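You operate a simulated robot arm through the tools that you are given. There is no shell and no other tool. Be economical: measure what you need, move in short steps, check, and stop when the job is done.

You are at the controls of a simulated robot arm. One attempt, no reset.

TASK
Turn the tension knob with the purple dot on head two to 1. Turn the tension knob with the orange dot on head four to 2. Put the box that says "nets" from the end of the long table beside head one on the spot right of the hooping jig and the box marked "cases" on the low shelf of the packing bench. Put the black spindle cover on the top of the side bench away on the ledge under the thread stand. Take the orange brush and leave it on top of the grey backing roll on the top of the wooden desk. Put the clear bag with a blue band on the top of the pale wooden stand. Take the grey cone from the top of the wooden desk and leave it on the top of the side bench. Open the hook cover of head one. Do these in any order. Set down upright: black spindle cover, clear bag with a blue band.

The check looks at the end state, three seconds after you hand in, the way a careful person would. Anything else that was tipped, shoved, dropped, spilled or broken makes it a failure. A push-on lid holds only when it is set on centred and level and pressed home; a screw cap is set on level and turned clockwise until tight.

THE ROBOT
A 7-joint arm with a two-finger parallel gripper on a trunk, on a base that drives. Base frame: it is fixed to the floor where the robot stands at the start and does not move with it; the origin is under the middle of the robot, x ahead of it, y to its left, z up; the surface under the hand at the start is at about z = 820. Readings come in mm, rad, newtons and seconds.
Its first joint turns from -2.897 to 2.897 rad. Places, roughly: black box, brown box, grey box [-250, 1250, 750]; black spindle cover (3x3x8 cm) [-2300, 1200, 800]; clear bag with a blue band (15x8x15 cm) [-1200, -1600, 800]; grey backing roll (7x7x15 cm) [-1800, -1300, 900]; grey cone (7x6x13 cm) [-1000, -1600, 800]; hook cover of head one [700, 200, 900]; ledge under the thread stand (180x13 cm) [1760, 180, 980]; low shelf of the packing bench [1200, -3500, 200]; orange brush (5x3x5 cm) [-1700, -1400, 800]; spot right of the hooping jig (17x18 cm) [60, 520, 820]; tension knob with the orange dot on head four [2000, -700, 1400]; tension knob with the purple dot on head two [1100, 0, 1400]; top of the pale wooden stand [200, 1400, 800]; top of the side bench [-2200, 1300, 800]. Payload 3.43 kg.
The tool frame sits at the grasp point between the pads (the TCP): z along the fingers, y along the line on which they close. The tips reach 30 mm beyond it. Largest opening 94 mm; finger width 28, thickness 10; the body of the gripper, 50 by 96 mm, starts 55 mm behind the TCP.
Orientation is that of the tool frame in the base frame, as a unit quaternion [w, x, y, z]. With the fingers straight down and closing along the base's y, the tool's x points along the base's -x, its y along +y and its z along -z.

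THE INTERFACE
- The arm moves only by the tool play_rows. Its argument "increments" is one flat list of numbers, 7 for each row, row after row: the shift along the tool's x, y, z in mm, then the turn, a rotation vector about the tool's x, y, z in rad, then the finger opening in mm, from 0 to 94. In form: [x, y, z, ax, ay, az, hand, x, y, z, ax, ay, az, hand, ...]. A call has 1 to 20 rows; each row is the pose to reach, as a shift and turn from the pose commanded when the call began, along the tool's axes at that moment. Rows are played at 5 a second. More than 50 mm and 0.15 rad between two rows, or a gripper value outside its range, and nothing of the call is played. A pose out of reach is approached as far as the arm can. The call stops where the force on the tool passes 40 N (or 10 N more than at its start, if that is more) or the arm is blocked; 0.2 s more then pass. Each finger travels about 45 mm/s and halts on what it meets, pressing with about 28 N; the grip force reading is that of the motor and also rises with nothing between the fingers. The clock runs only during rows and for 0.2 s after the last one: add rows that repeat a pose to give the fingers time. It gives the time, the measured TCP pose, the force on the tool (base axes), the opening and the grip force at its end, in the units of the frame above (readings bear some noise), with the torque about the TCP (base axes, N m) and any sound that the robot's microphone picked up.
- Cameras (640 x 400 px; columns grow to the right, rows downward): "scene" is now at [491.2, 222.7, 1479.5]; the picture's right is [0.55, -0.84, 0.00], its down [-0.78, -0.51, -0.36] and it looks along [0.30, 0.20, -0.93] (base axes); focal length 214 px, centre (320, 200). "wrist" rides on the gripper at [76, 14, -103] in the tool frame; the picture's right is [-0.18, 0.98, 0.00], its down [-0.75, -0.14, -0.64] and it looks along [-0.63, -0.12, 0.77] (tool axes); focal length 243 px, centre (320, 200). There is no depth. A picture from a camera that has moved, and an enlarged one, comes with that camera's place and axes in the base frame and with its lens. The place of the scene camera against the robot may be out by one fixed shift of up to 12 mm in any direction.
- snapshot(camera): a new picture of that camera. No time passes.
- raise_lower(by): slides the trunk up (or, below 0, down) by that many mm; the arm and the scene camera ride with it, the base frame stays. It gives what a move gives, with no picture.
- drive_base(legs): drives the robot by 1 to 6 legs, each [ahead, left, turn to the left] in mm, mm and rad, along the robot's own axes; the way and the turn of a leg run together, so that a leg with both is an arc; at most 1500 mm and 3.142 rad a leg. The arm and the cameras ride along, it lands a little off, and it stops where it bumps. It gives what a move gives.
- pan_tilt(pan, tilt): turns the head with the scene camera to pan (to the left, within 1.798 rad either way) and tilt (down, from -0.506 to 1.204), counted from straight ahead of the robot. It gives what a move gives.
- close_up(camera, box): a new picture of the part [left, top, right, bottom] of that camera's present view, enlarged. No time passes.
- sign_off(): hands the job in; it is judged then, once.

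Go step by step. Nothing tells you exact positions but the pictures and the camera data: compare them with the known pose of the tool, close in by small moves and look again before you grip or let go. The budget is 217 turns and 218 pictures, counting those below and the enlarged ones. Unless the task says otherwise, let go and move clear before handing in.

The tools are called after ">>>" by a JSON object that holds its "api" and its "payload". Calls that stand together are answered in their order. play_rows: Moves the arm, as the interface text tells. Its arguments: {"type":"object","properties":{"increments":{"type":"array","items":{"type":"number"}}},"required":["increments"]} The other tools are called the same way: raise_lower (by) slides the trunk up or down; drive_base (legs) drives the base; pan_tilt (pan, tilt) turns the head that bears the scene camera; snapshot (camera) takes a picture; close_up (camera, box) takes an enlarged picture of a part of a camera's view; sign_off () hands the job in.

At the start:

```text
time: 0.0
tcp_pos: [466.3, 238.9, 998.5]
tcp_rot: [0.0, 0.0, 1.0, 0.0]
contact_force: [0.5, 0.9, -0.3]
ft_torque: [0.0, -0.06, -0.01]
finger_gap: 94.1
grasp_force: 0.0
trunk travel left (down, up): [-575.0, 35.0]
robot x, y, heading: [-2.1, -0.9, 0.001]
head pan, tilt: [0.576, 1.201]
```

scene: 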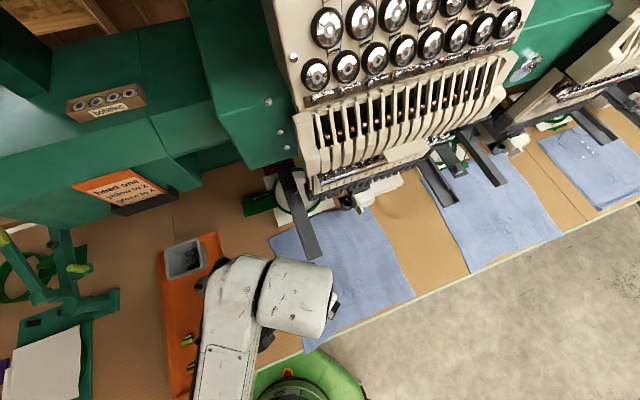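
wrist: 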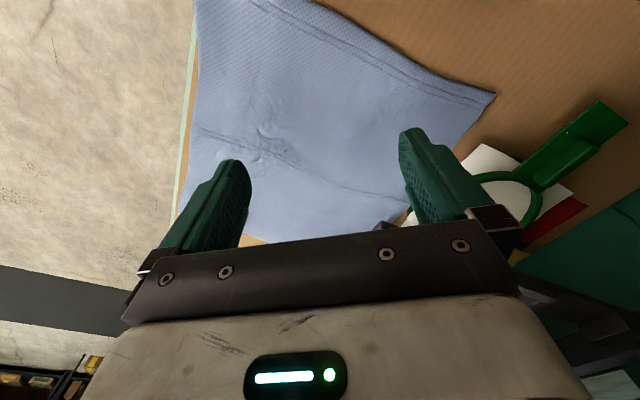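

I see the embroidery machine in front with a notice on the left. I'll read the notice and look around.

>>> {"api": "close_up", "payload": {"camera": "scene", "box": [60, 70, 200, 220]}}

>>> {"api": "pan_tilt", "payload": {"pan": 0.0, "tilt": 0.2}}

>>> {"api": "snapshot", "payload": {"camera": "scene"}}

```text
2.67 times, centred on (130, 145) of scene
camera zoom: at [491.2, 222.7, 1479.5], right [0.55, -0.84, 0.0], down [-0.78, -0.51, -0.36], along [0.3, 0.2, -0.93], focal length 572 px, centre (827, 347)
```

zoom: 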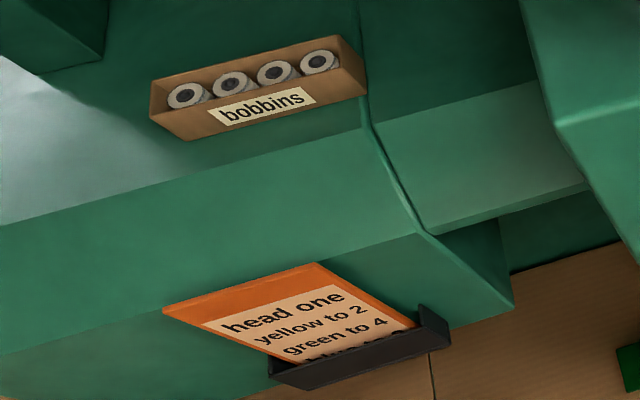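

```text
time: 1.3
tcp_pos: [465.0, 238.2, 1000.0]
tcp_rot: [-0.001, 0.0, 1.0, 0.0]
contact_force: [0.3, 0.2, 0.6]
ft_torque: [0.0, 0.0, 0.02]
finger_gap: 94.1
grasp_force: 0.0
trunk travel left (down, up): [-575.0, 35.0]
robot x, y, heading: [2.6, 0.9, -0.001]
head pan, tilt: [0.0, 0.201]
```

```text
214 pictures are left
camera scene: at [537.5, 192.3, 1560.8], right [0.0, -1.0, 0.0], down [-0.2, 0.0, -0.98], along [0.98, 0.0, -0.2], focal length 214 px, centre (320, 200)
```

scene: 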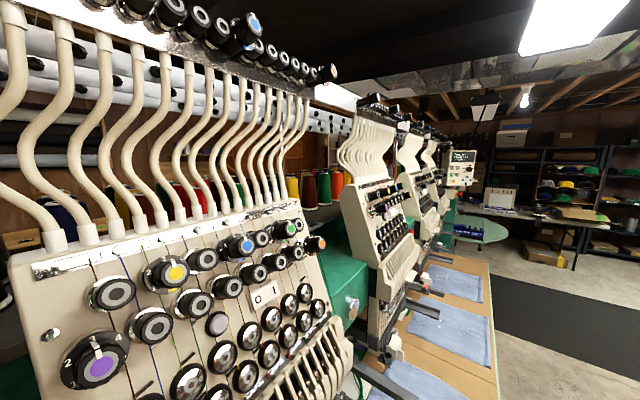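

The knobs have printed numbers around. Let me zoom in.

>>> {"api": "close_up", "payload": {"camera": "scene", "box": [20, 200, 340, 400]}}

>>> {"api": "close_up", "payload": {"camera": "scene", "box": [330, 100, 490, 300]}}

>>> {"api": "close_up", "payload": {"camera": "scene", "box": [440, 100, 640, 300]}}

>>> {"api": "pan_tilt", "payload": {"pan": 1.5, "tilt": 0.5}}

>>> {"api": "snapshot", "payload": {"camera": "scene"}}

>>> {"api": "pan_tilt", "payload": {"pan": -1.5, "tilt": 0.5}}

>>> {"api": "snapshot", "payload": {"camera": "scene"}}

```text
2.00 times, centred on (180, 300) of scene
camera zoom: at [537.5, 192.3, 1560.8], right [0.0, -1.0, 0.0], down [-0.2, 0.0, -0.98], along [0.98, 0.0, -0.2], focal length 429 px, centre (600, 0)
```

zoom: 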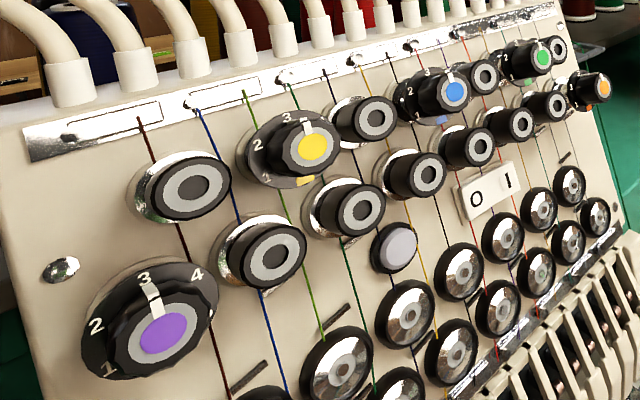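

```text
2.00 times, centred on (410, 200) of scene
camera zoom: at [537.5, 192.3, 1560.8], right [0.0, -1.0, 0.0], down [-0.2, 0.0, -0.98], along [0.98, 0.0, -0.2], focal length 429 px, centre (140, 200)
```

zoom: 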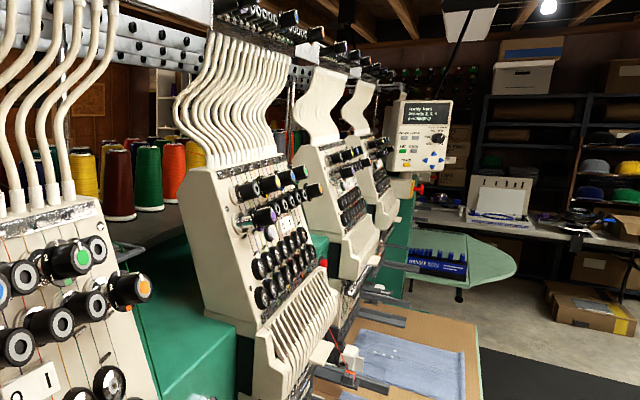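

```text
2.00 times, centred on (540, 200) of scene
camera zoom: at [537.5, 192.3, 1560.8], right [0.0, -1.0, 0.0], down [-0.2, 0.0, -0.98], along [0.98, 0.0, -0.2], focal length 429 px, centre (-120, 200)
```

zoom: 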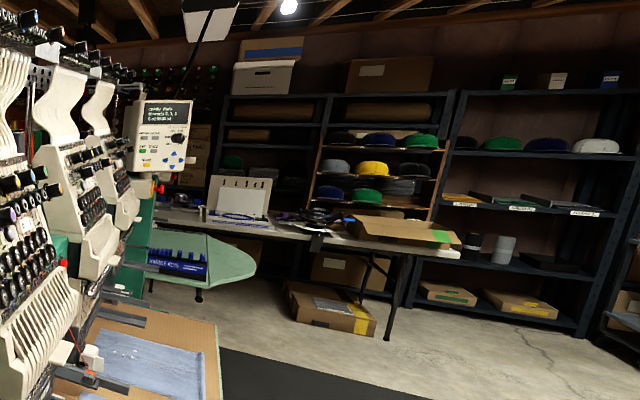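

```text
time: 2.9
tcp_pos: [464.9, 239.1, 1000.1]
tcp_rot: [0.0, 0.0, 1.0, 0.0]
contact_force: [-0.8, -0.1, -0.1]
ft_torque: [0.0, 0.02, 0.0]
finger_gap: 94.2
grasp_force: 0.2
trunk travel left (down, up): [-575.0, 35.0]
robot x, y, heading: [-1.1, -0.2, -0.001]
head pan, tilt: [1.499, 0.499]
```

```text
210 pictures are left
camera scene: at [450.9, 283.0, 1533.2], right [1.0, -0.07, 0.0], down [-0.03, -0.48, -0.88], along [0.06, 0.88, -0.48], focal length 214 px, centre (320, 200)
```

scene: 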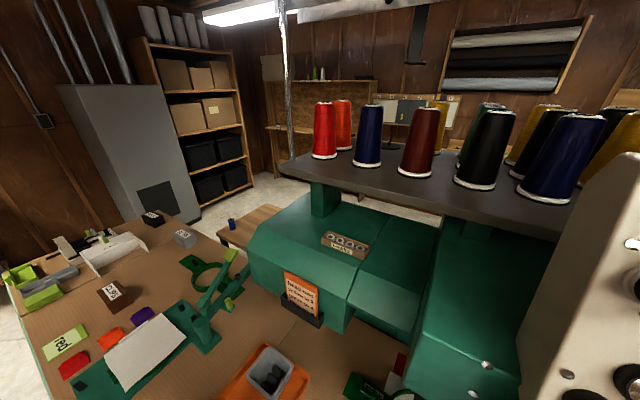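

```text
time: 5.5
tcp_pos: [465.8, 238.0, 999.7]
tcp_rot: [0.0, 0.0, 1.0, 0.0]
contact_force: [0.9, -0.2, 0.9]
ft_torque: [0.0, 0.03, 0.01]
finger_gap: 94.2
grasp_force: 0.0
trunk travel left (down, up): [-575.0, 35.0]
robot x, y, heading: [1.6, -0.8, -0.0]
head pan, tilt: [-1.499, 0.499]
```

```text
209 pictures are left
camera scene: at [450.9, 101.5, 1533.2], right [-1.0, -0.07, 0.0], down [-0.03, 0.48, -0.88], along [0.06, -0.88, -0.48], focal length 214 px, centre (320, 200)
```

scene: 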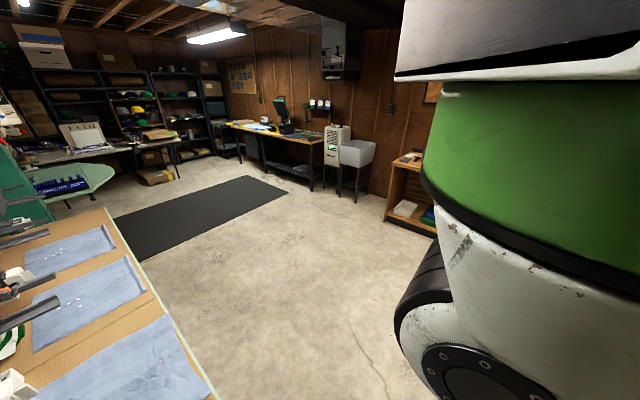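

I see the left table with the hooping jig and three small boxes. I'll read their labels.

>>> {"api": "pan_tilt", "payload": {"pan": 1.7, "tilt": 0.6}}

>>> {"api": "close_up", "payload": {"camera": "scene", "box": [40, 160, 300, 320]}}

>>> {"api": "snapshot", "payload": {"camera": "scene"}}

```text
time: 8.2
tcp_pos: [464.9, 237.8, 1000.2]
tcp_rot: [0.0, 0.0, 1.0, 0.0]
contact_force: [-0.5, -0.3, 0.8]
ft_torque: [0.0, 0.02, 0.03]
finger_gap: 94.0
grasp_force: 0.1
trunk travel left (down, up): [-575.0, 35.0]
robot x, y, heading: [-3.3, 1.6, 0.002]
head pan, tilt: [1.7, 0.6]
```

```text
2.46 times, centred on (170, 240) of scene
camera zoom: at [433.0, 279.9, 1524.1], right [0.99, 0.13, 0.0], down [0.07, -0.56, -0.83], along [-0.11, 0.82, -0.56], focal length 528 px, centre (689, 102)
```

zoom: 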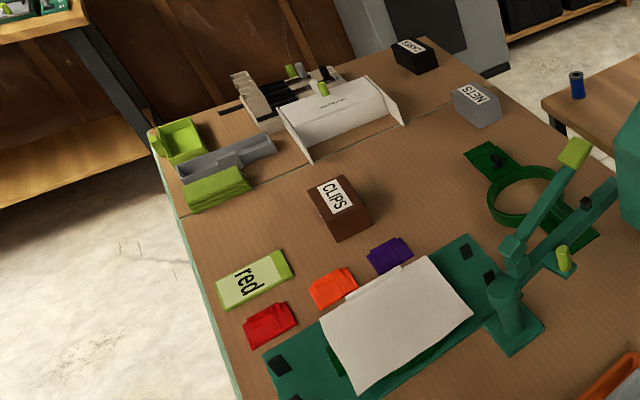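

```text
207 pictures are left
camera scene: at [433.0, 279.9, 1524.1], right [0.99, 0.13, 0.0], down [0.07, -0.56, -0.83], along [-0.11, 0.82, -0.56], focal length 214 px, centre (320, 200)
```

scene: 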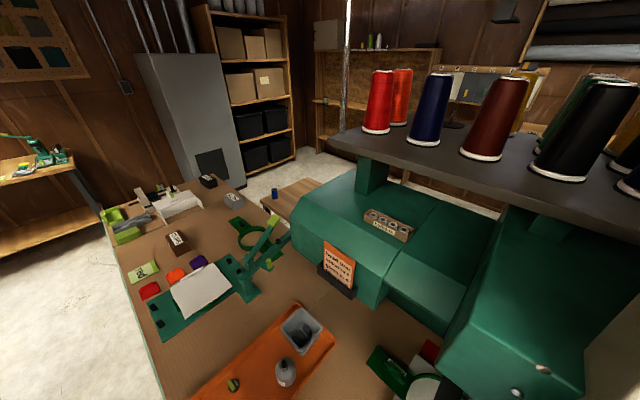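

Grey box is "nets", brown is "clips", black presumably "cases". Now look closer at black label and then the hook cover on head one.

>>> {"api": "close_up", "payload": {"camera": "scene", "box": [190, 160, 300, 230]}}

>>> {"api": "pan_tilt", "payload": {"pan": 0.3, "tilt": 1.0}}

>>> {"api": "snapshot", "payload": {"camera": "scene"}}

>>> {"api": "close_up", "payload": {"camera": "scene", "box": [150, 200, 450, 390]}}

```text
5.71 times, centred on (245, 195) of scene
camera zoom: at [433.0, 279.9, 1524.1], right [0.99, 0.13, 0.0], down [0.07, -0.56, -0.83], along [-0.11, 0.82, -0.56], focal length 1226 px, centre (749, 229)
```

zoom: 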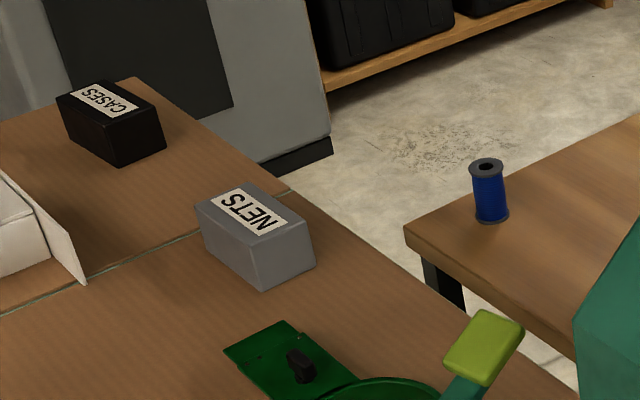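

```text
time: 9.7
tcp_pos: [464.9, 238.8, 999.3]
tcp_rot: [0.0, 0.0, 1.0, 0.0]
contact_force: [0.0, 0.1, -0.1]
ft_torque: [0.02, -0.02, 0.03]
finger_gap: 94.0
grasp_force: 0.0
trunk travel left (down, up): [-575.0, 35.0]
robot x, y, heading: [-2.0, 0.1, 0.002]
head pan, tilt: [0.3, 1.0]
```

```text
205 pictures are left
camera scene: at [510.9, 212.9, 1492.1], right [0.3, -0.96, 0.0], down [-0.8, -0.25, -0.54], along [0.52, 0.16, -0.84], focal length 214 px, centre (320, 200)
```

scene: 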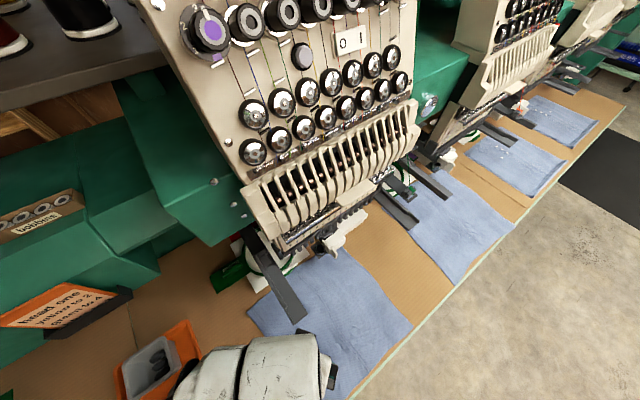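

```text
2.11 times, centred on (300, 295) of scene
camera zoom: at [510.9, 212.9, 1492.1], right [0.3, -0.96, 0.0], down [-0.8, -0.25, -0.54], along [0.52, 0.16, -0.84], focal length 452 px, centre (362, 0)
```

zoom: 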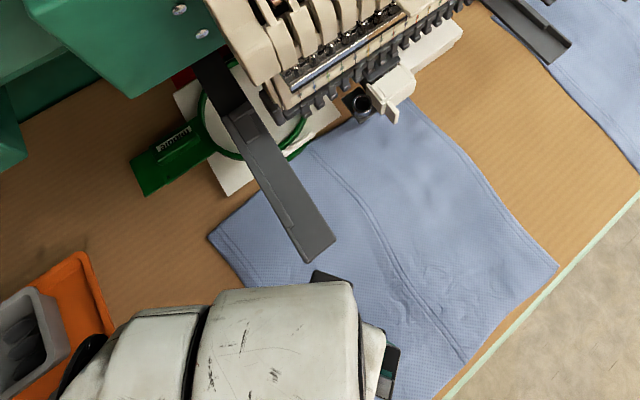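

Black box is "CASES". I'll turn the robot to face the long table squarely (normal ≈0.94 rad), and shift to head one.

>>> {"api": "drive_base", "payload": {"legs": [[-60, 0, 0], [0, 0, 0.942], [0, -450, 0]]}}

>>> {"api": "pan_tilt", "payload": {"pan": -0.3, "tilt": 0.9}}

>>> {"api": "snapshot", "payload": {"camera": "scene"}}

>>> {"api": "snapshot", "payload": {"camera": "wrist"}}

```text
time: 15.4
tcp_pos: [384.7, 252.3, 999.1]
tcp_rot: [0.0, -0.447, 0.894, 0.0]
contact_force: [0.0, 0.9, 0.7]
ft_torque: [-0.01, 0.01, -0.02]
finger_gap: 94.1
grasp_force: 0.0
trunk travel left (down, up): [-575.0, 35.0]
robot x, y, heading: [302.5, -264.0, 0.929]
head pan, tilt: [0.3, 1.0]
```

```text
time: 16.4
tcp_pos: [385.0, 251.4, 999.6]
tcp_rot: [0.0, -0.448, 0.894, 0.0]
contact_force: [-0.3, -0.3, 0.6]
ft_torque: [-0.01, -0.02, 0.0]
finger_gap: 94.1
grasp_force: 0.1
trunk travel left (down, up): [-575.0, 35.0]
robot x, y, heading: [297.4, -263.1, 0.925]
head pan, tilt: [-0.3, 0.901]
```

```text
203 pictures are left
camera scene: at [469.3, 249.1, 1499.3], right [0.59, -0.81, 0.0], down [-0.63, -0.46, -0.62], along [0.5, 0.37, -0.78], focal length 214 px, centre (320, 200)
```

scene: 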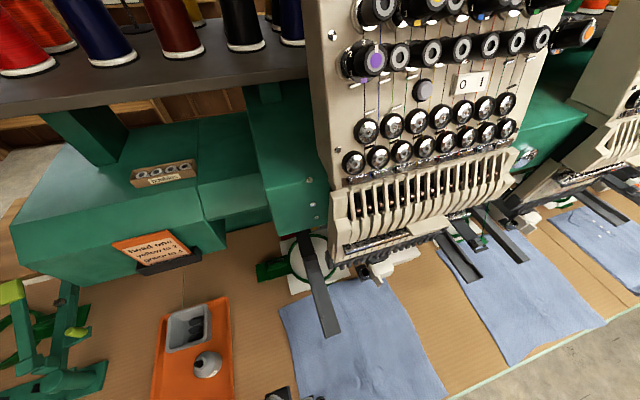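

```text
202 pictures are left
camera wrist: at [328.3, 199.8, 1103.5], right [-0.68, 0.74, 0.0], down [0.56, 0.52, 0.64], along [0.47, 0.43, -0.77], focal length 243 px, centre (320, 200)
```

wrist: 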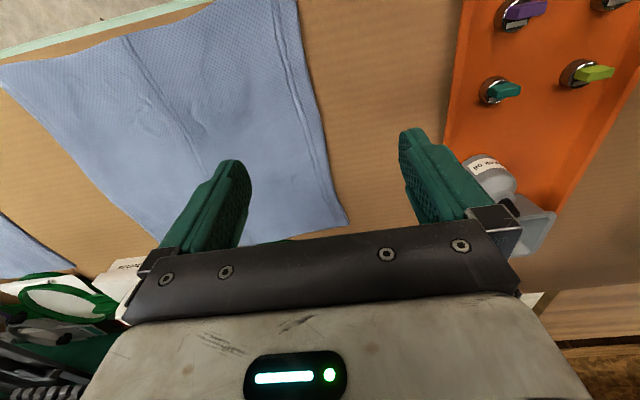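

The hook cover is under head one; I'll bring the wrist camera over with a forward pitch to look under the head.

>>> {"api": "play_rows", "payload": {"increments": [0, -47, 0, 0, -0.08, 0, 94, 0, -94, 0, 0, -0.16, 0, 94, 0, -141, 0, 0, -0.24, 0, 94, 0, -188, 0, 0, -0.32, 0, 94, 0, -235, 0, 0, -0.4, 0, 94, 0, -282, 0, 0, -0.48, 0, 94, 0, -330, 0, 0, -0.55, 0, 94]}}

>>> {"api": "snapshot", "payload": {"camera": "wrist"}}

```text
time: 18.0
tcp_pos: [617.6, 187.6, 981.8]
tcp_rot: [0.163, -0.441, 0.879, 0.078]
contact_force: [0.0, 0.3, 0.1]
ft_torque: [-0.05, 0.06, -0.01]
finger_gap: 94.1
grasp_force: 0.0
out of reach, approached as far as the arm can: row 3, 4, 5, 6, 7
trunk travel left (down, up): [-575.0, 35.0]
robot x, y, heading: [298.9, -265.9, 0.925]
head pan, tilt: [-0.3, 0.901]
```

```text
201 pictures are left
camera wrist: at [541.1, 111.2, 1051.9], right [-0.68, 0.73, 0.06], down [0.39, 0.3, 0.87], along [0.61, 0.62, -0.49], focal length 243 px, centre (320, 200)
```

wrist: 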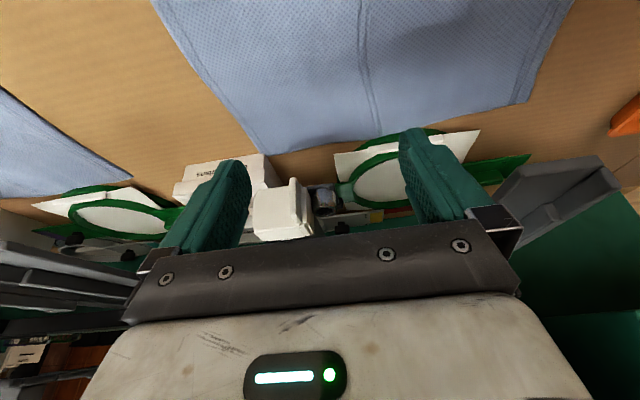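

The pitch was limited by the arm; I can see the hook area upside-down between the fingers. Zoom in.

>>> {"api": "close_up", "payload": {"camera": "wrist", "box": [160, 130, 420, 260]}}

>>> {"api": "close_up", "payload": {"camera": "scene", "box": [270, 200, 450, 320]}}

>>> {"api": "pan_tilt", "payload": {"pan": 0.0, "tilt": 1.2}}

>>> {"api": "snapshot", "payload": {"camera": "scene"}}

```text
2.46 times, centred on (290, 195) of wrist
camera zoom: at [541.1, 111.2, 1051.9], right [-0.68, 0.73, 0.06], down [0.39, 0.3, 0.87], along [0.61, 0.62, -0.49], focal length 597 px, centre (394, 212)
```

zoom: 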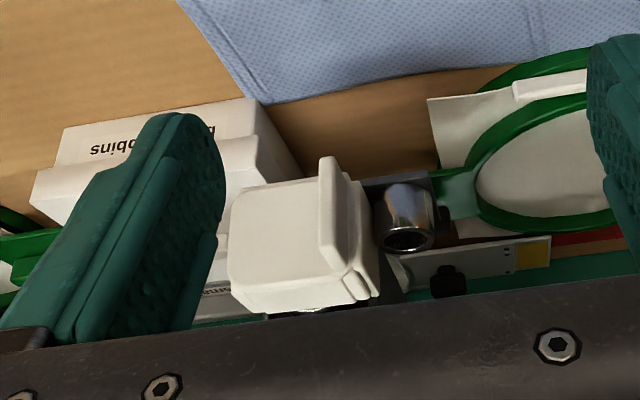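

```text
3.33 times, centred on (360, 260) of scene
camera zoom: at [471.0, 250.5, 1498.7], right [0.59, -0.81, 0.0], down [-0.63, -0.46, -0.62], along [0.5, 0.36, -0.78], focal length 715 px, centre (187, 0)
```

zoom: 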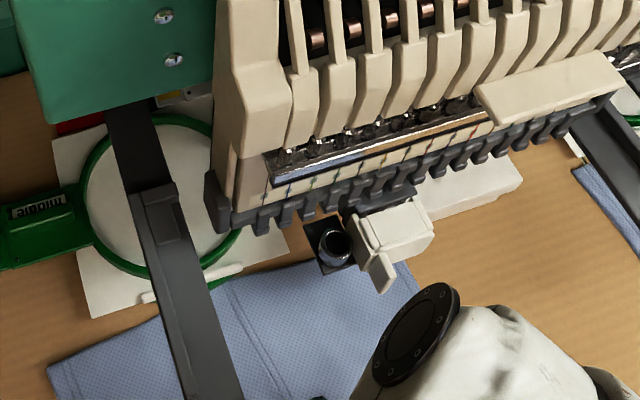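

```text
time: 18.8
tcp_pos: [614.1, 188.6, 982.6]
tcp_rot: [0.164, -0.442, 0.879, 0.077]
contact_force: [-0.4, 0.3, -0.3]
ft_torque: [0.02, 0.0, 0.02]
finger_gap: 94.1
grasp_force: 0.1
trunk travel left (down, up): [-575.0, 35.0]
robot x, y, heading: [297.7, -262.3, 0.929]
head pan, tilt: [0.0, 1.201]
```

```text
198 pictures are left
camera scene: at [441.9, 249.5, 1479.5], right [0.8, -0.6, 0.0], down [-0.56, -0.75, -0.36], along [0.22, 0.29, -0.93], focal length 214 px, centre (320, 200)
```

scene: 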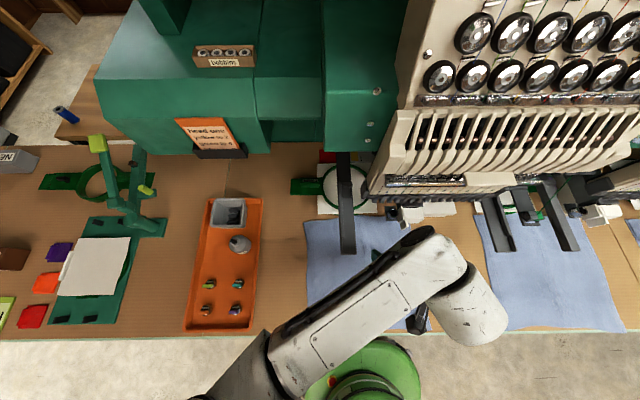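

The hook cover looks like a white box with a tab beside a chrome hook. I'll lift and retract the arm, then lower the trunk so the scene camera looks straight at the hooks.

>>> {"api": "play_rows", "payload": {"increments": [5, 0, -47, 0, 0.05, 0, 94, 9, 0, -95, 0, 0.1, 0, 94, 14, 0, -143, 0, 0.15, 0, 94, 18, 0, -190, 0, 0.2, 0, 94, 23, 0, -238, 0, 0.26, 0, 94, 27, 0, -286, 0, 0.31, 0, 94, 32, 0, -334, 0, 0.367, 0, 94]}}

>>> {"api": "raise_lower", "payload": {"by": -300}}

>>> {"api": "pan_tilt", "payload": {"pan": -0.6, "tilt": 0.45}}

>>> {"api": "snapshot", "payload": {"camera": "scene"}}

```text
time: 20.4
tcp_pos: [598.8, 194.3, 1182.7]
tcp_rot: [0.021, -0.446, 0.895, -0.002]
contact_force: [0.2, 1.2, 0.7]
ft_torque: [0.01, 0.0, -0.02]
finger_gap: 94.0
grasp_force: 0.0
out of reach, approached as far as the arm can: row 1, 2, 3, 4, 5, 6, 7
trunk travel left (down, up): [-575.0, 35.0]
robot x, y, heading: [296.8, -261.0, 0.928]
head pan, tilt: [0.0, 1.201]
```

```text
time: 23.4
tcp_pos: [598.0, 196.1, 885.8]
tcp_rot: [0.024, -0.448, 0.894, 0.001]
contact_force: [0.3, -0.8, 0.3]
ft_torque: [0.0, 0.04, 0.02]
finger_gap: 94.1
grasp_force: 0.0
trunk travel left (down, up): [-275.0, 335.0]
robot x, y, heading: [297.0, -266.6, 0.93]
head pan, tilt: [0.0, 1.201]
```

```text
time: 24.5
tcp_pos: [597.7, 196.2, 884.4]
tcp_rot: [0.025, -0.448, 0.894, 0.003]
contact_force: [0.0, 0.3, -0.9]
ft_torque: [0.01, -0.02, 0.01]
finger_gap: 93.8
grasp_force: 0.1
trunk travel left (down, up): [-275.0, 335.0]
robot x, y, heading: [299.8, -263.1, 0.925]
head pan, tilt: [-0.6, 0.45]
```

```text
197 pictures are left
camera scene: at [494.9, 233.4, 1238.5], right [0.32, -0.95, 0.0], down [-0.41, -0.14, -0.9], along [0.85, 0.29, -0.44], focal length 214 px, centre (320, 200)
```

scene: 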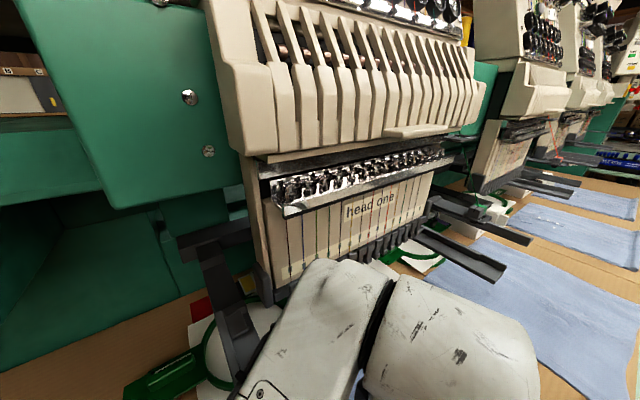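

The arm seems to be stuck against a joint limit with its elbow out left. I'll raise the trunk back and look at the robot's own arm.

>>> {"api": "raise_lower", "payload": {"by": 300}}

>>> {"api": "pan_tilt", "payload": {"pan": 1.79, "tilt": 1.2}}

>>> {"api": "snapshot", "payload": {"camera": "scene"}}

>>> {"api": "pan_tilt", "payload": {"pan": -1.79, "tilt": 1.2}}

>>> {"api": "snapshot", "payload": {"camera": "scene"}}

```text
time: 27.5
tcp_pos: [599.1, 194.8, 1182.0]
tcp_rot: [0.021, -0.447, 0.894, -0.002]
contact_force: [0.5, 0.7, -0.5]
ft_torque: [-0.01, -0.02, -0.02]
finger_gap: 94.1
grasp_force: 0.1
trunk travel left (down, up): [-575.0, 35.0]
robot x, y, heading: [300.7, -262.2, 0.929]
head pan, tilt: [-0.6, 0.45]
```

```text
time: 29.7
tcp_pos: [598.6, 195.0, 1182.0]
tcp_rot: [0.022, -0.447, 0.894, -0.002]
contact_force: [0.1, 0.2, -0.1]
ft_torque: [0.0, -0.01, -0.02]
finger_gap: 94.0
grasp_force: 0.0
trunk travel left (down, up): [-575.0, 35.0]
robot x, y, heading: [294.7, -262.5, 0.932]
head pan, tilt: [1.791, 1.201]
```

```text
196 pictures are left
camera scene: at [357.3, 227.7, 1479.5], right [0.41, 0.91, 0.0], down [0.85, -0.38, -0.36], along [-0.33, 0.15, -0.93], focal length 214 px, centre (320, 200)
```

scene: 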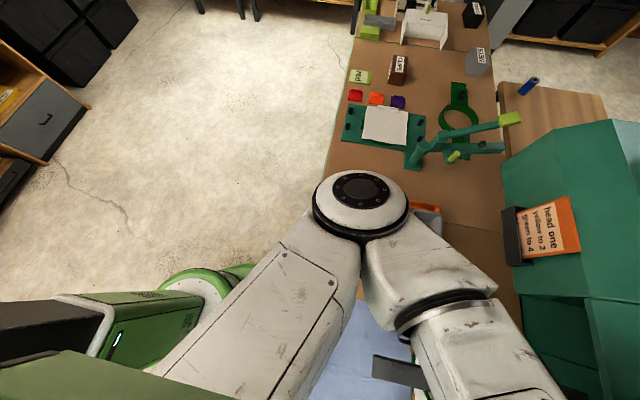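

```text
time: 32.7
tcp_pos: [597.7, 193.7, 1182.0]
tcp_rot: [0.022, -0.446, 0.895, -0.002]
contact_force: [-0.9, 1.0, -0.6]
ft_torque: [-0.01, 0.01, 0.01]
finger_gap: 93.9
grasp_force: 0.2
trunk travel left (down, up): [-575.0, 35.0]
robot x, y, heading: [299.7, -259.7, 0.926]
head pan, tilt: [-1.791, 1.201]
```

```text
195 pictures are left
camera scene: at [444.8, 162.3, 1479.5], right [-0.76, -0.65, 0.0], down [-0.61, 0.71, -0.36], along [0.24, -0.28, -0.93], focal length 214 px, centre (320, 200)
```

scene: 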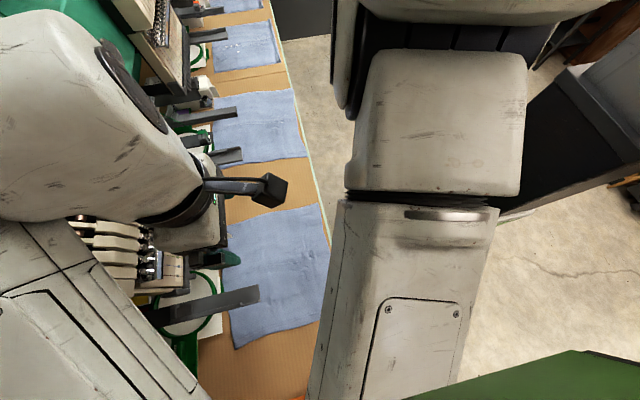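

The arm's elbow is out to the left. I'll return to the home posture and test pitching alone to learn the limits.

>>> {"api": "play_rows", "payload": {"increments": [21, 50, 0, 0, 0, 0, 94, 42, 95, 0, 0, 0, 0, 94, 63, 140, 0, 0, 0, 0, 94, 86, 180, 0, 0, 0, 0, 94, 86, 205, 0, 0, 0, 0, 94, 86, 205, 0, 0, 0, 0, 94]}}

>>> {"api": "play_rows", "payload": {"increments": [0, 0, 0, 0, -0.12, 0, 94, 0, 0, 0, 0, -0.24, 0, 94, 0, 0, 0, 0, -0.36, 0, 94, 0, 0, 0, 0, -0.48, 0, 94, 0, 0, 0, 0, -0.6, 0, 94, 0, 0, 0, 0, -0.72, 0, 94]}}

```text
refused: row 1 steps farther than a row can; nothing moved
```

```text
time: 33.8
tcp_pos: [660.2, 231.3, 1186.5]
tcp_rot: [0.15, -0.441, 0.881, 0.083]
contact_force: [-0.8, -3.6, -2.6]
ft_torque: [0.12, 0.13, -0.19]
finger_gap: 94.3
grasp_force: 0.0
out of reach, approached as far as the arm can: row 1, 2, 3, 4, 5
trunk travel left (down, up): [-575.0, 35.0]
robot x, y, heading: [294.9, -264.3, 0.926]
head pan, tilt: [-1.791, 1.201]
stopped in row 5: the force on the tool passed its limit at 69 N (the readings are from after the stop); the commanded pose is now the measured one
```

Contact with the machine face; command and measured poses had drifted apart. Now they coincide; I retreat straight back first.

>>> {"api": "play_rows", "payload": {"increments": [42, 0, -15, 0, 0.05, 0, 94, 85, 0, -30, 0, 0.1, 0, 94, 127, 0, -46, 0, 0.2, 0, 94, 169, 0, -61, 0, 0.345, 0, 94, 169, 45, -61, 0, 0.345, 0, 94, 169, 90, -61, 0, 0.345, 0, 94, 169, 135, -61, 0, 0.345, 0, 94, 169, 180, -61, 0, 0.345, 0, 94, 169, 205, -61, 0, 0.345, 0, 94]}}

>>> {"api": "pan_tilt", "payload": {"pan": -0.5, "tilt": 0.5}}

>>> {"api": "snapshot", "payload": {"camera": "scene"}}

```text
time: 35.8
tcp_pos: [392.1, 207.6, 1165.6]
tcp_rot: [-0.004, -0.442, 0.897, 0.007]
contact_force: [-0.5, -0.4, -0.5]
ft_torque: [0.01, 0.03, -0.01]
finger_gap: 94.0
grasp_force: 0.0
out of reach, approached as far as the arm can: row 1, 2, 3, 4, 5, 6, 7, 8, 9
trunk travel left (down, up): [-575.0, 35.0]
robot x, y, heading: [292.9, -259.3, 0.928]
head pan, tilt: [-1.791, 1.201]
```

```text
time: 37.2
tcp_pos: [392.4, 208.4, 1165.3]
tcp_rot: [-0.004, -0.444, 0.896, 0.005]
contact_force: [0.2, -0.9, 0.3]
ft_torque: [-0.01, 0.03, 0.02]
finger_gap: 93.8
grasp_force: 0.1
trunk travel left (down, up): [-575.0, 35.0]
robot x, y, heading: [297.2, -264.6, 0.927]
head pan, tilt: [-0.499, 0.499]
```

```text
194 pictures are left
camera scene: at [490.9, 242.2, 1533.2], right [0.41, -0.91, 0.0], down [-0.44, -0.2, -0.88], along [0.8, 0.36, -0.48], focal length 214 px, centre (320, 200)
```

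scene: 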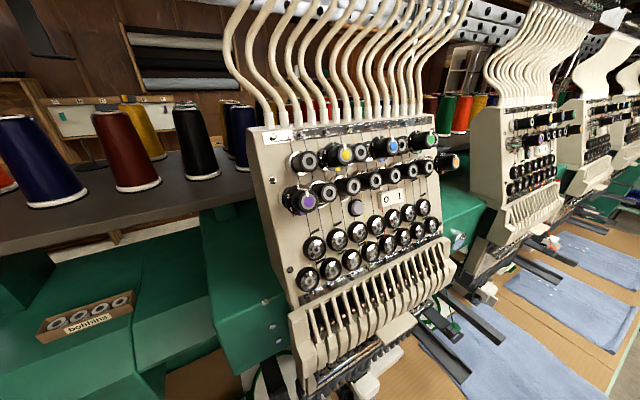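

Machine looks intact. To pitch the tool horizontal the wrist needs more room, so I'll back away 200 mm and then extend and pitch.

>>> {"api": "drive_base", "payload": {"legs": [[-220, 0, 0]]}}

>>> {"api": "play_rows", "payload": {"increments": [-25, 0, 50, 0, -0.13, 0, 94, -50, 0, 80, 0, -0.26, 0, 94, -75, 0, 80, 0, -0.39, 0, 94, -100, 0, 80, 0, -0.52, 0, 94, -125, 0, 80, 0, -0.65, 0, 94, -150, 0, 80, 0, -0.78, 0, 94, -175, 0, 80, 0, -0.91, 0, 94, -200, 0, 80, 0, -1.04, 0, 94, -225, 0, 80, 0, -1.17, 0, 94, -240, 0, 80, 0, -1.3, 0, 94, -240, 0, 80, 0, -1.43, 0, 94, -240, 0, 80, 0, -1.57, 0, 94]}}

>>> {"api": "snapshot", "payload": {"camera": "wrist"}}

```text
time: 38.9
tcp_pos: [259.5, 30.8, 1165.6]
tcp_rot: [-0.004, -0.443, 0.896, 0.006]
contact_force: [0.5, 0.3, 0.4]
ft_torque: [-0.03, 0.03, 0.02]
finger_gap: 94.3
grasp_force: 0.1
trunk travel left (down, up): [-575.0, 35.0]
robot x, y, heading: [162.1, -439.3, 0.924]
head pan, tilt: [-0.499, 0.499]
```

```text
refused: row 1 steps farther than a row can; nothing moved
```

```text
193 pictures are left
camera wrist: at [203.6, -20.1, 1269.7], right [-0.67, 0.74, 0.01], down [0.58, 0.51, 0.64], along [0.47, 0.43, -0.77], focal length 243 px, centre (320, 200)
```

wrist: 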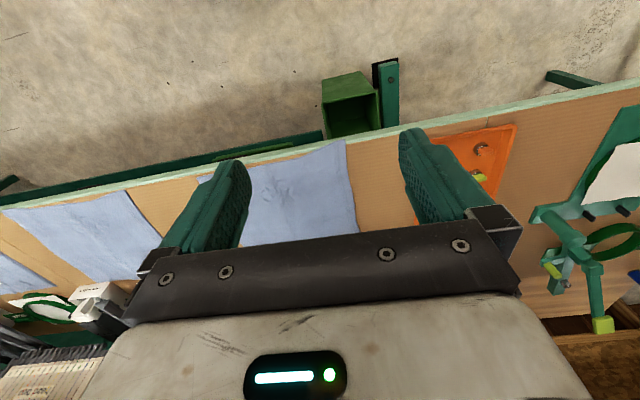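

>>> {"api": "play_rows", "payload": {"increments": [-20, 0, 35, 0, -0.13, 0, 94, -40, 0, 70, 0, -0.26, 0, 94, -65, 0, 80, 0, -0.39, 0, 94, -90, 0, 80, 0, -0.52, 0, 94, -115, 0, 80, 0, -0.65, 0, 94, -140, 0, 80, 0, -0.78, 0, 94, -165, 0, 80, 0, -0.91, 0, 94, -190, 0, 80, 0, -1.04, 0, 94, -215, 0, 80, 0, -1.17, 0, 94, -240, 0, 80, 0, -1.3, 0, 94, -240, 0, 80, 0, -1.43, 0, 94, -240, 0, 80, 0, -1.57, 0, 94]}}

>>> {"api": "snapshot", "payload": {"camera": "wrist"}}

>>> {"api": "snapshot", "payload": {"camera": "scene"}}

```text
time: 41.5
tcp_pos: [403.8, 222.6, 1085.4]
tcp_rot: [0.631, -0.31, 0.637, 0.316]
contact_force: [-0.4, -0.6, 0.5]
ft_torque: [-0.03, 0.02, 0.0]
finger_gap: 94.0
grasp_force: 0.0
trunk travel left (down, up): [-575.0, 35.0]
robot x, y, heading: [161.1, -441.7, 0.924]
head pan, tilt: [-0.499, 0.499]
```

```text
192 pictures are left
camera wrist: at [330.2, 151.1, 1009.8], right [-0.78, 0.59, 0.2], down [-0.27, -0.6, 0.75], along [0.57, 0.54, 0.63], focal length 243 px, centre (320, 200)
```

wrist: 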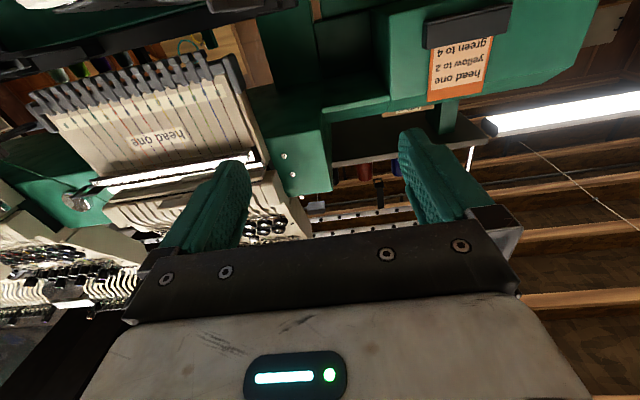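

```text
191 pictures are left
camera scene: at [359.5, 64.9, 1533.2], right [0.41, -0.91, 0.0], down [-0.44, -0.2, -0.88], along [0.8, 0.36, -0.48], focal length 214 px, centre (320, 200)
```

scene: 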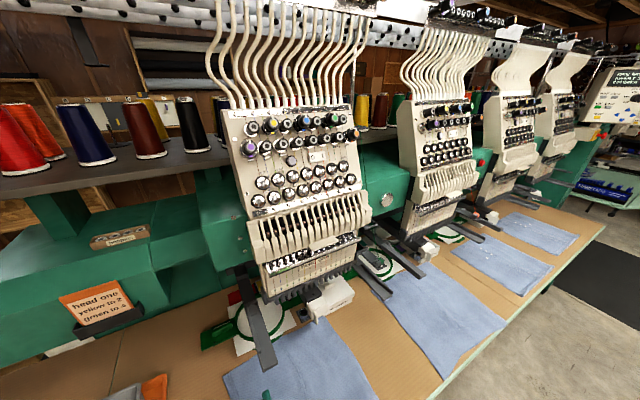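

The horizontal pose works. Now zoom on the hook with scene camera.

>>> {"api": "close_up", "payload": {"camera": "scene", "box": [240, 240, 480, 390]}}

>>> {"api": "close_up", "payload": {"camera": "scene", "box": [390, 180, 520, 270]}}

```text
2.67 times, centred on (360, 315) of scene
camera zoom: at [359.5, 64.9, 1533.2], right [0.41, -0.91, 0.0], down [-0.44, -0.2, -0.88], along [0.8, 0.36, -0.48], focal length 572 px, centre (213, -107)
```

zoom: 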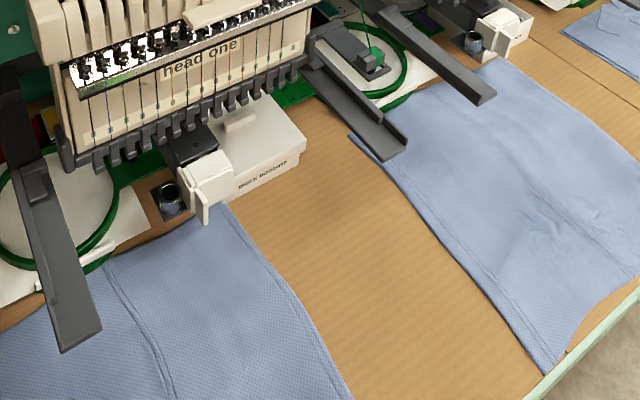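

```text
4.44 times, centred on (455, 225) of scene
camera zoom: at [359.5, 64.9, 1533.2], right [0.41, -0.91, 0.0], down [-0.44, -0.2, -0.88], along [0.8, 0.36, -0.48], focal length 953 px, centre (-280, 89)
```

zoom: 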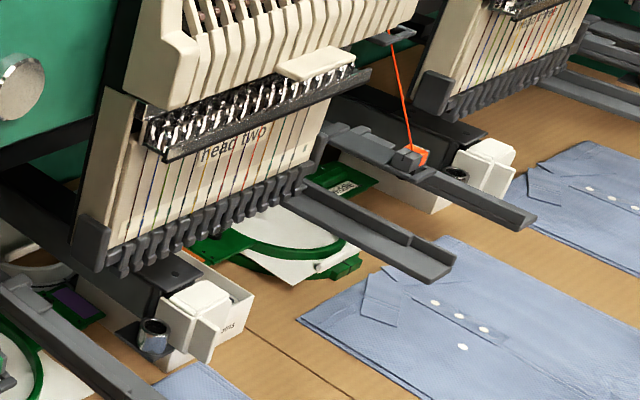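

I'll back out clear of the table and lower the trunk to view the cover from a low angle.

>>> {"api": "drive_base", "payload": {"legs": [[-200, 0, 0]]}}

>>> {"api": "raise_lower", "payload": {"by": -470}}

>>> {"api": "pan_tilt", "payload": {"pan": -0.46, "tilt": 0.3}}

>>> {"api": "snapshot", "payload": {"camera": "scene"}}

>>> {"api": "close_up", "payload": {"camera": "scene", "box": [240, 130, 400, 230]}}

```text
time: 43.1
tcp_pos: [283.6, 59.1, 1084.2]
tcp_rot: [0.631, -0.309, 0.638, 0.316]
contact_force: [0.7, -0.1, 0.1]
ft_torque: [0.02, 0.01, 0.0]
finger_gap: 94.0
grasp_force: 0.1
trunk travel left (down, up): [-575.0, 35.0]
robot x, y, heading: [43.8, -604.6, 0.927]
head pan, tilt: [-0.499, 0.499]
```

```text
refused: -470 is not a number from -400 to 400
```

```text
time: 43.9
tcp_pos: [283.5, 59.5, 1083.8]
tcp_rot: [0.631, -0.308, 0.638, 0.315]
contact_force: [-0.5, -0.3, -0.7]
ft_torque: [0.0, 0.01, 0.0]
finger_gap: 93.8
grasp_force: 0.0
trunk travel left (down, up): [-575.0, 35.0]
robot x, y, heading: [38.0, -605.4, 0.922]
head pan, tilt: [-0.461, 0.3]
```

```text
188 pictures are left
camera scene: at [238.3, -95.3, 1551.5], right [0.44, -0.9, 0.0], down [-0.27, -0.13, -0.96], along [0.86, 0.42, -0.3], focal length 214 px, centre (320, 200)
```

scene: 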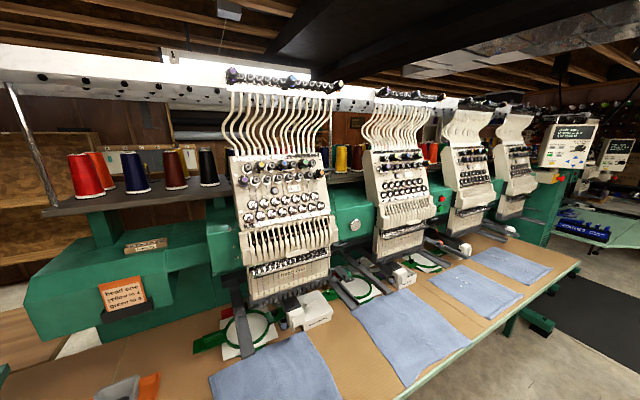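

```text
4.00 times, centred on (320, 180) of scene
camera zoom: at [238.3, -95.3, 1551.5], right [0.44, -0.9, 0.0], down [-0.27, -0.13, -0.96], along [0.86, 0.42, -0.3], focal length 858 px, centre (320, 280)
```

zoom: 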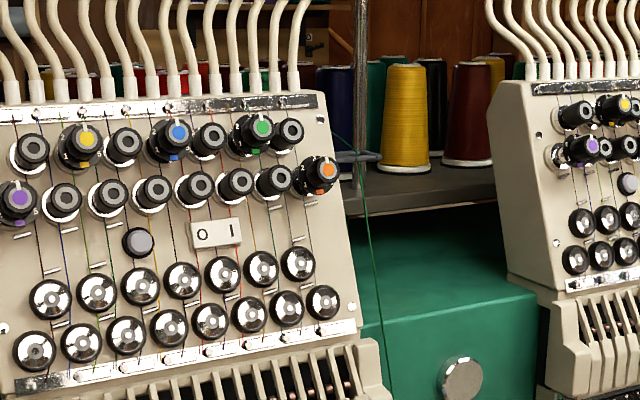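

>>> {"api": "raise_lower", "payload": {"by": -400}}

>>> {"api": "snapshot", "payload": {"camera": "scene"}}

>>> {"api": "close_up", "payload": {"camera": "scene", "box": [220, 180, 380, 280]}}

```text
time: 47.7
tcp_pos: [283.0, 58.4, 684.4]
tcp_rot: [0.631, -0.309, 0.638, 0.315]
contact_force: [-0.5, 0.0, 0.7]
ft_torque: [0.01, -0.03, -0.01]
finger_gap: 94.0
grasp_force: 0.1
trunk travel left (down, up): [-175.0, 435.0]
robot x, y, heading: [40.5, -605.6, 0.925]
head pan, tilt: [-0.461, 0.3]
```

```text
186 pictures are left
camera scene: at [238.3, -95.3, 1151.6], right [0.44, -0.9, 0.0], down [-0.27, -0.13, -0.96], along [0.86, 0.42, -0.3], focal length 214 px, centre (320, 200)
```

scene: 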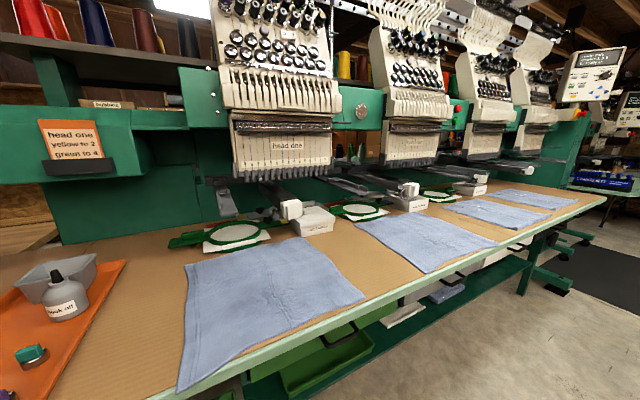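

```text
4.00 times, centred on (300, 230) of scene
camera zoom: at [238.3, -95.3, 1151.6], right [0.44, -0.9, 0.0], down [-0.27, -0.13, -0.96], along [0.86, 0.42, -0.3], focal length 858 px, centre (400, 80)
```

zoom: 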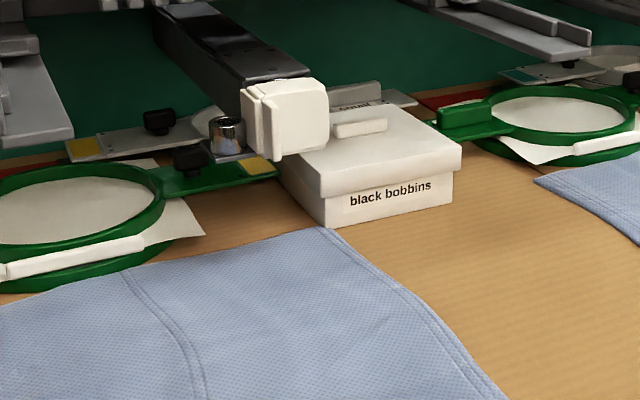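

>>> {"api": "close_up", "payload": {"camera": "scene", "box": [265, 190, 315, 225]}}

>>> {"api": "close_up", "payload": {"camera": "scene", "box": [380, 170, 500, 220]}}

```text
11.43 times, centred on (290, 208) of scene
camera zoom: at [238.3, -95.3, 1151.6], right [0.44, -0.9, 0.0], down [-0.27, -0.13, -0.96], along [0.86, 0.42, -0.3], focal length 2451 px, centre (663, 114)
```

zoom: 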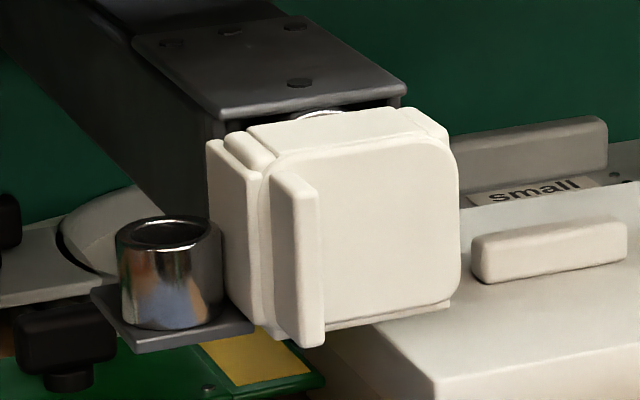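

```text
5.33 times, centred on (440, 195) of scene
camera zoom: at [238.3, -95.3, 1151.6], right [0.44, -0.9, 0.0], down [-0.27, -0.13, -0.96], along [0.86, 0.42, -0.3], focal length 1144 px, centre (-320, 227)
```

zoom: 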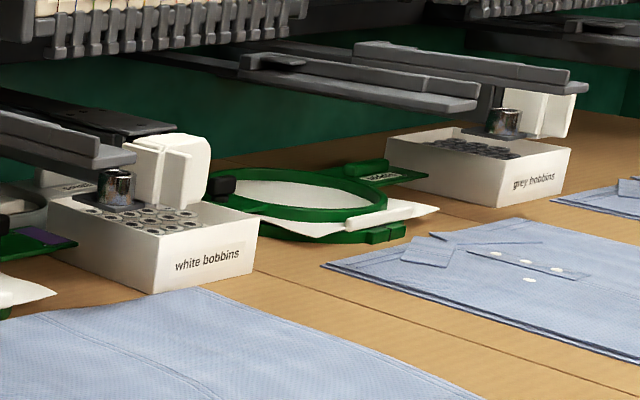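

The cover is a white cap at the arm's end with a vertical pull fin near its left edge (fin ≈ [710,235,934]). I'll raise the trunk and drive so the tool stands about 100 mm in front of it.

>>> {"api": "raise_lower", "payload": {"by": 250}}

>>> {"api": "drive_base", "payload": {"legs": [[0, -241, 0.016], [270, 0, 0]]}}

>>> {"api": "play_rows", "payload": {"increments": [0, 0, 0, 0, 0.12, 0, 94, 0, 0, 0, 0, 0.24, 0, 94, 0, 0, 0, 0, 0.36, 0, 94, 0, 0, 0, 0, 0.45, 0, 60, 0, 0, 0, 0, 0.45, 0, 50]}}

>>> {"api": "snapshot", "payload": {"camera": "wrist"}}

```text
time: 50.3
tcp_pos: [283.3, 58.5, 933.7]
tcp_rot: [0.632, -0.307, 0.639, 0.314]
contact_force: [-0.1, 0.0, 0.9]
ft_torque: [-0.02, -0.03, 0.03]
finger_gap: 94.2
grasp_force: 0.0
trunk travel left (down, up): [-425.0, 185.0]
robot x, y, heading: [41.9, -601.8, 0.92]
head pan, tilt: [-0.461, 0.3]
```

```text
time: 53.6
tcp_pos: [630.3, 137.1, 933.3]
tcp_rot: [0.628, -0.314, 0.635, 0.321]
contact_force: [-0.5, -0.6, 0.5]
ft_torque: [0.01, 0.0, 0.01]
finger_gap: 93.7
grasp_force: 0.0
trunk travel left (down, up): [-425.0, 185.0]
robot x, y, heading: [399.9, -529.6, 0.934]
head pan, tilt: [-0.461, 0.3]
```

```text
time: 54.8
tcp_pos: [631.9, 139.2, 933.6]
tcp_rot: [0.471, -0.377, 0.76, 0.242]
contact_force: [0.3, -1.0, 1.1]
ft_torque: [0.03, 0.01, 0.04]
finger_gap: 49.6
grasp_force: 0.0
trunk travel left (down, up): [-425.0, 185.0]
robot x, y, heading: [397.2, -525.7, 0.94]
head pan, tilt: [-0.461, 0.3]
```

```text
182 pictures are left
camera wrist: at [544.7, 46.4, 912.6], right [-0.74, 0.65, 0.18], down [-0.02, -0.29, 0.96], along [0.68, 0.7, 0.23], focal length 243 px, centre (320, 200)
```

wrist: 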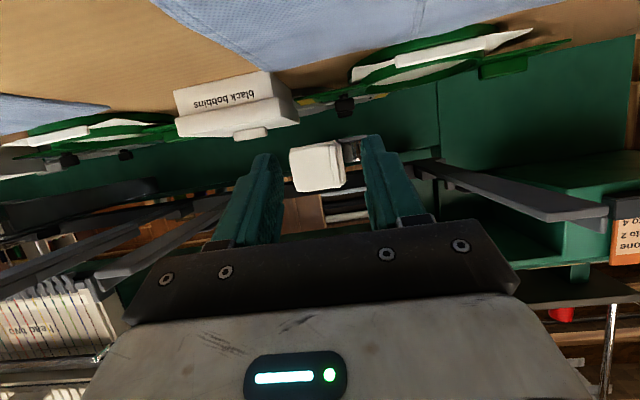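

>>> {"api": "close_up", "payload": {"camera": "wrist", "box": [260, 110, 420, 210]}}

```text
4.00 times, centred on (340, 160) of wrist
camera zoom: at [544.7, 46.4, 912.6], right [-0.74, 0.65, 0.18], down [-0.02, -0.29, 0.96], along [0.68, 0.7, 0.23], focal length 970 px, centre (240, 360)
```

zoom: 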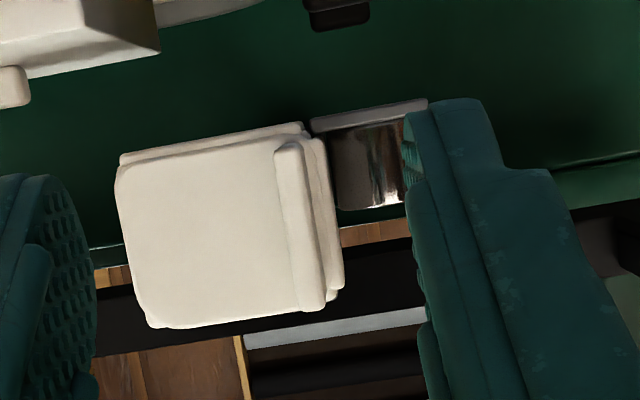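

The fin sits right on the tool's line. I'll advance most of the way and look again.

>>> {"api": "play_rows", "payload": {"increments": [-18, 1, 31, 0, 0, 0, 40, -36, 3, 62, 0, 0, 0, 36, -40, 3, 72, 0, 0, 0, 36]}}

>>> {"api": "close_up", "payload": {"camera": "wrist", "box": [240, 100, 440, 230]}}

```text
time: 55.6
tcp_pos: [678.5, 205.6, 938.1]
tcp_rot: [0.471, -0.376, 0.761, 0.241]
contact_force: [-0.1, -0.5, 0.2]
ft_torque: [0.02, -0.02, 0.01]
finger_gap: 35.8
grasp_force: 0.0
trunk travel left (down, up): [-425.0, 185.0]
robot x, y, heading: [400.2, -527.8, 0.937]
head pan, tilt: [-0.461, 0.3]
```

```text
3.08 times, centred on (340, 165) of wrist
camera zoom: at [591.7, 114.6, 915.4], right [-0.74, 0.65, 0.18], down [-0.02, -0.29, 0.96], along [0.68, 0.7, 0.23], focal length 746 px, centre (258, 308)
```

zoom: 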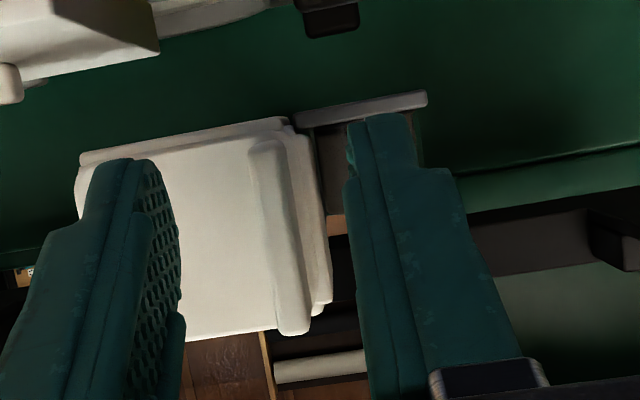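

>>> {"api": "play_rows", "payload": {"increments": [-5, 4, 11, 0, 0, 0, 36, -11, 5, 23, 0, 0, 0, 36, -11, 5, 23, 0, 0, 0, 2, -11, 5, 23, 0, 0, 0, 2, -11, 5, 23, 0, 0, 0, 2]}}

>>> {"api": "close_up", "payload": {"camera": "wrist", "box": [240, 100, 440, 230]}}

```text
time: 56.1
tcp_pos: [680.0, 219.3, 939.7]
tcp_rot: [0.468, -0.379, 0.76, 0.243]
contact_force: [-7.0, -17.2, 3.9]
ft_torque: [0.02, -0.23, -0.53]
finger_gap: 38.0
grasp_force: 2.4
trunk travel left (down, up): [-425.0, 185.0]
robot x, y, heading: [398.5, -527.9, 0.937]
head pan, tilt: [-0.461, 0.3]
stopped in row 2: the force on the tool passed its limit at 54 N (the readings are from after the stop); the commanded pose is now the measured one
```

```text
3.08 times, centred on (340, 165) of wrist
camera zoom: at [592.9, 128.0, 916.2], right [-0.74, 0.65, 0.18], down [-0.02, -0.29, 0.96], along [0.67, 0.7, 0.22], focal length 746 px, centre (258, 308)
```

zoom: 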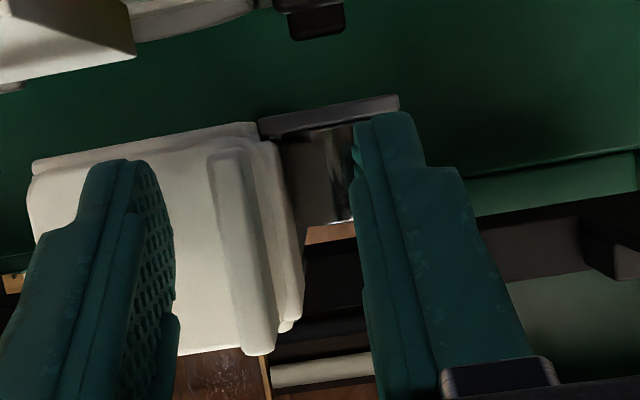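

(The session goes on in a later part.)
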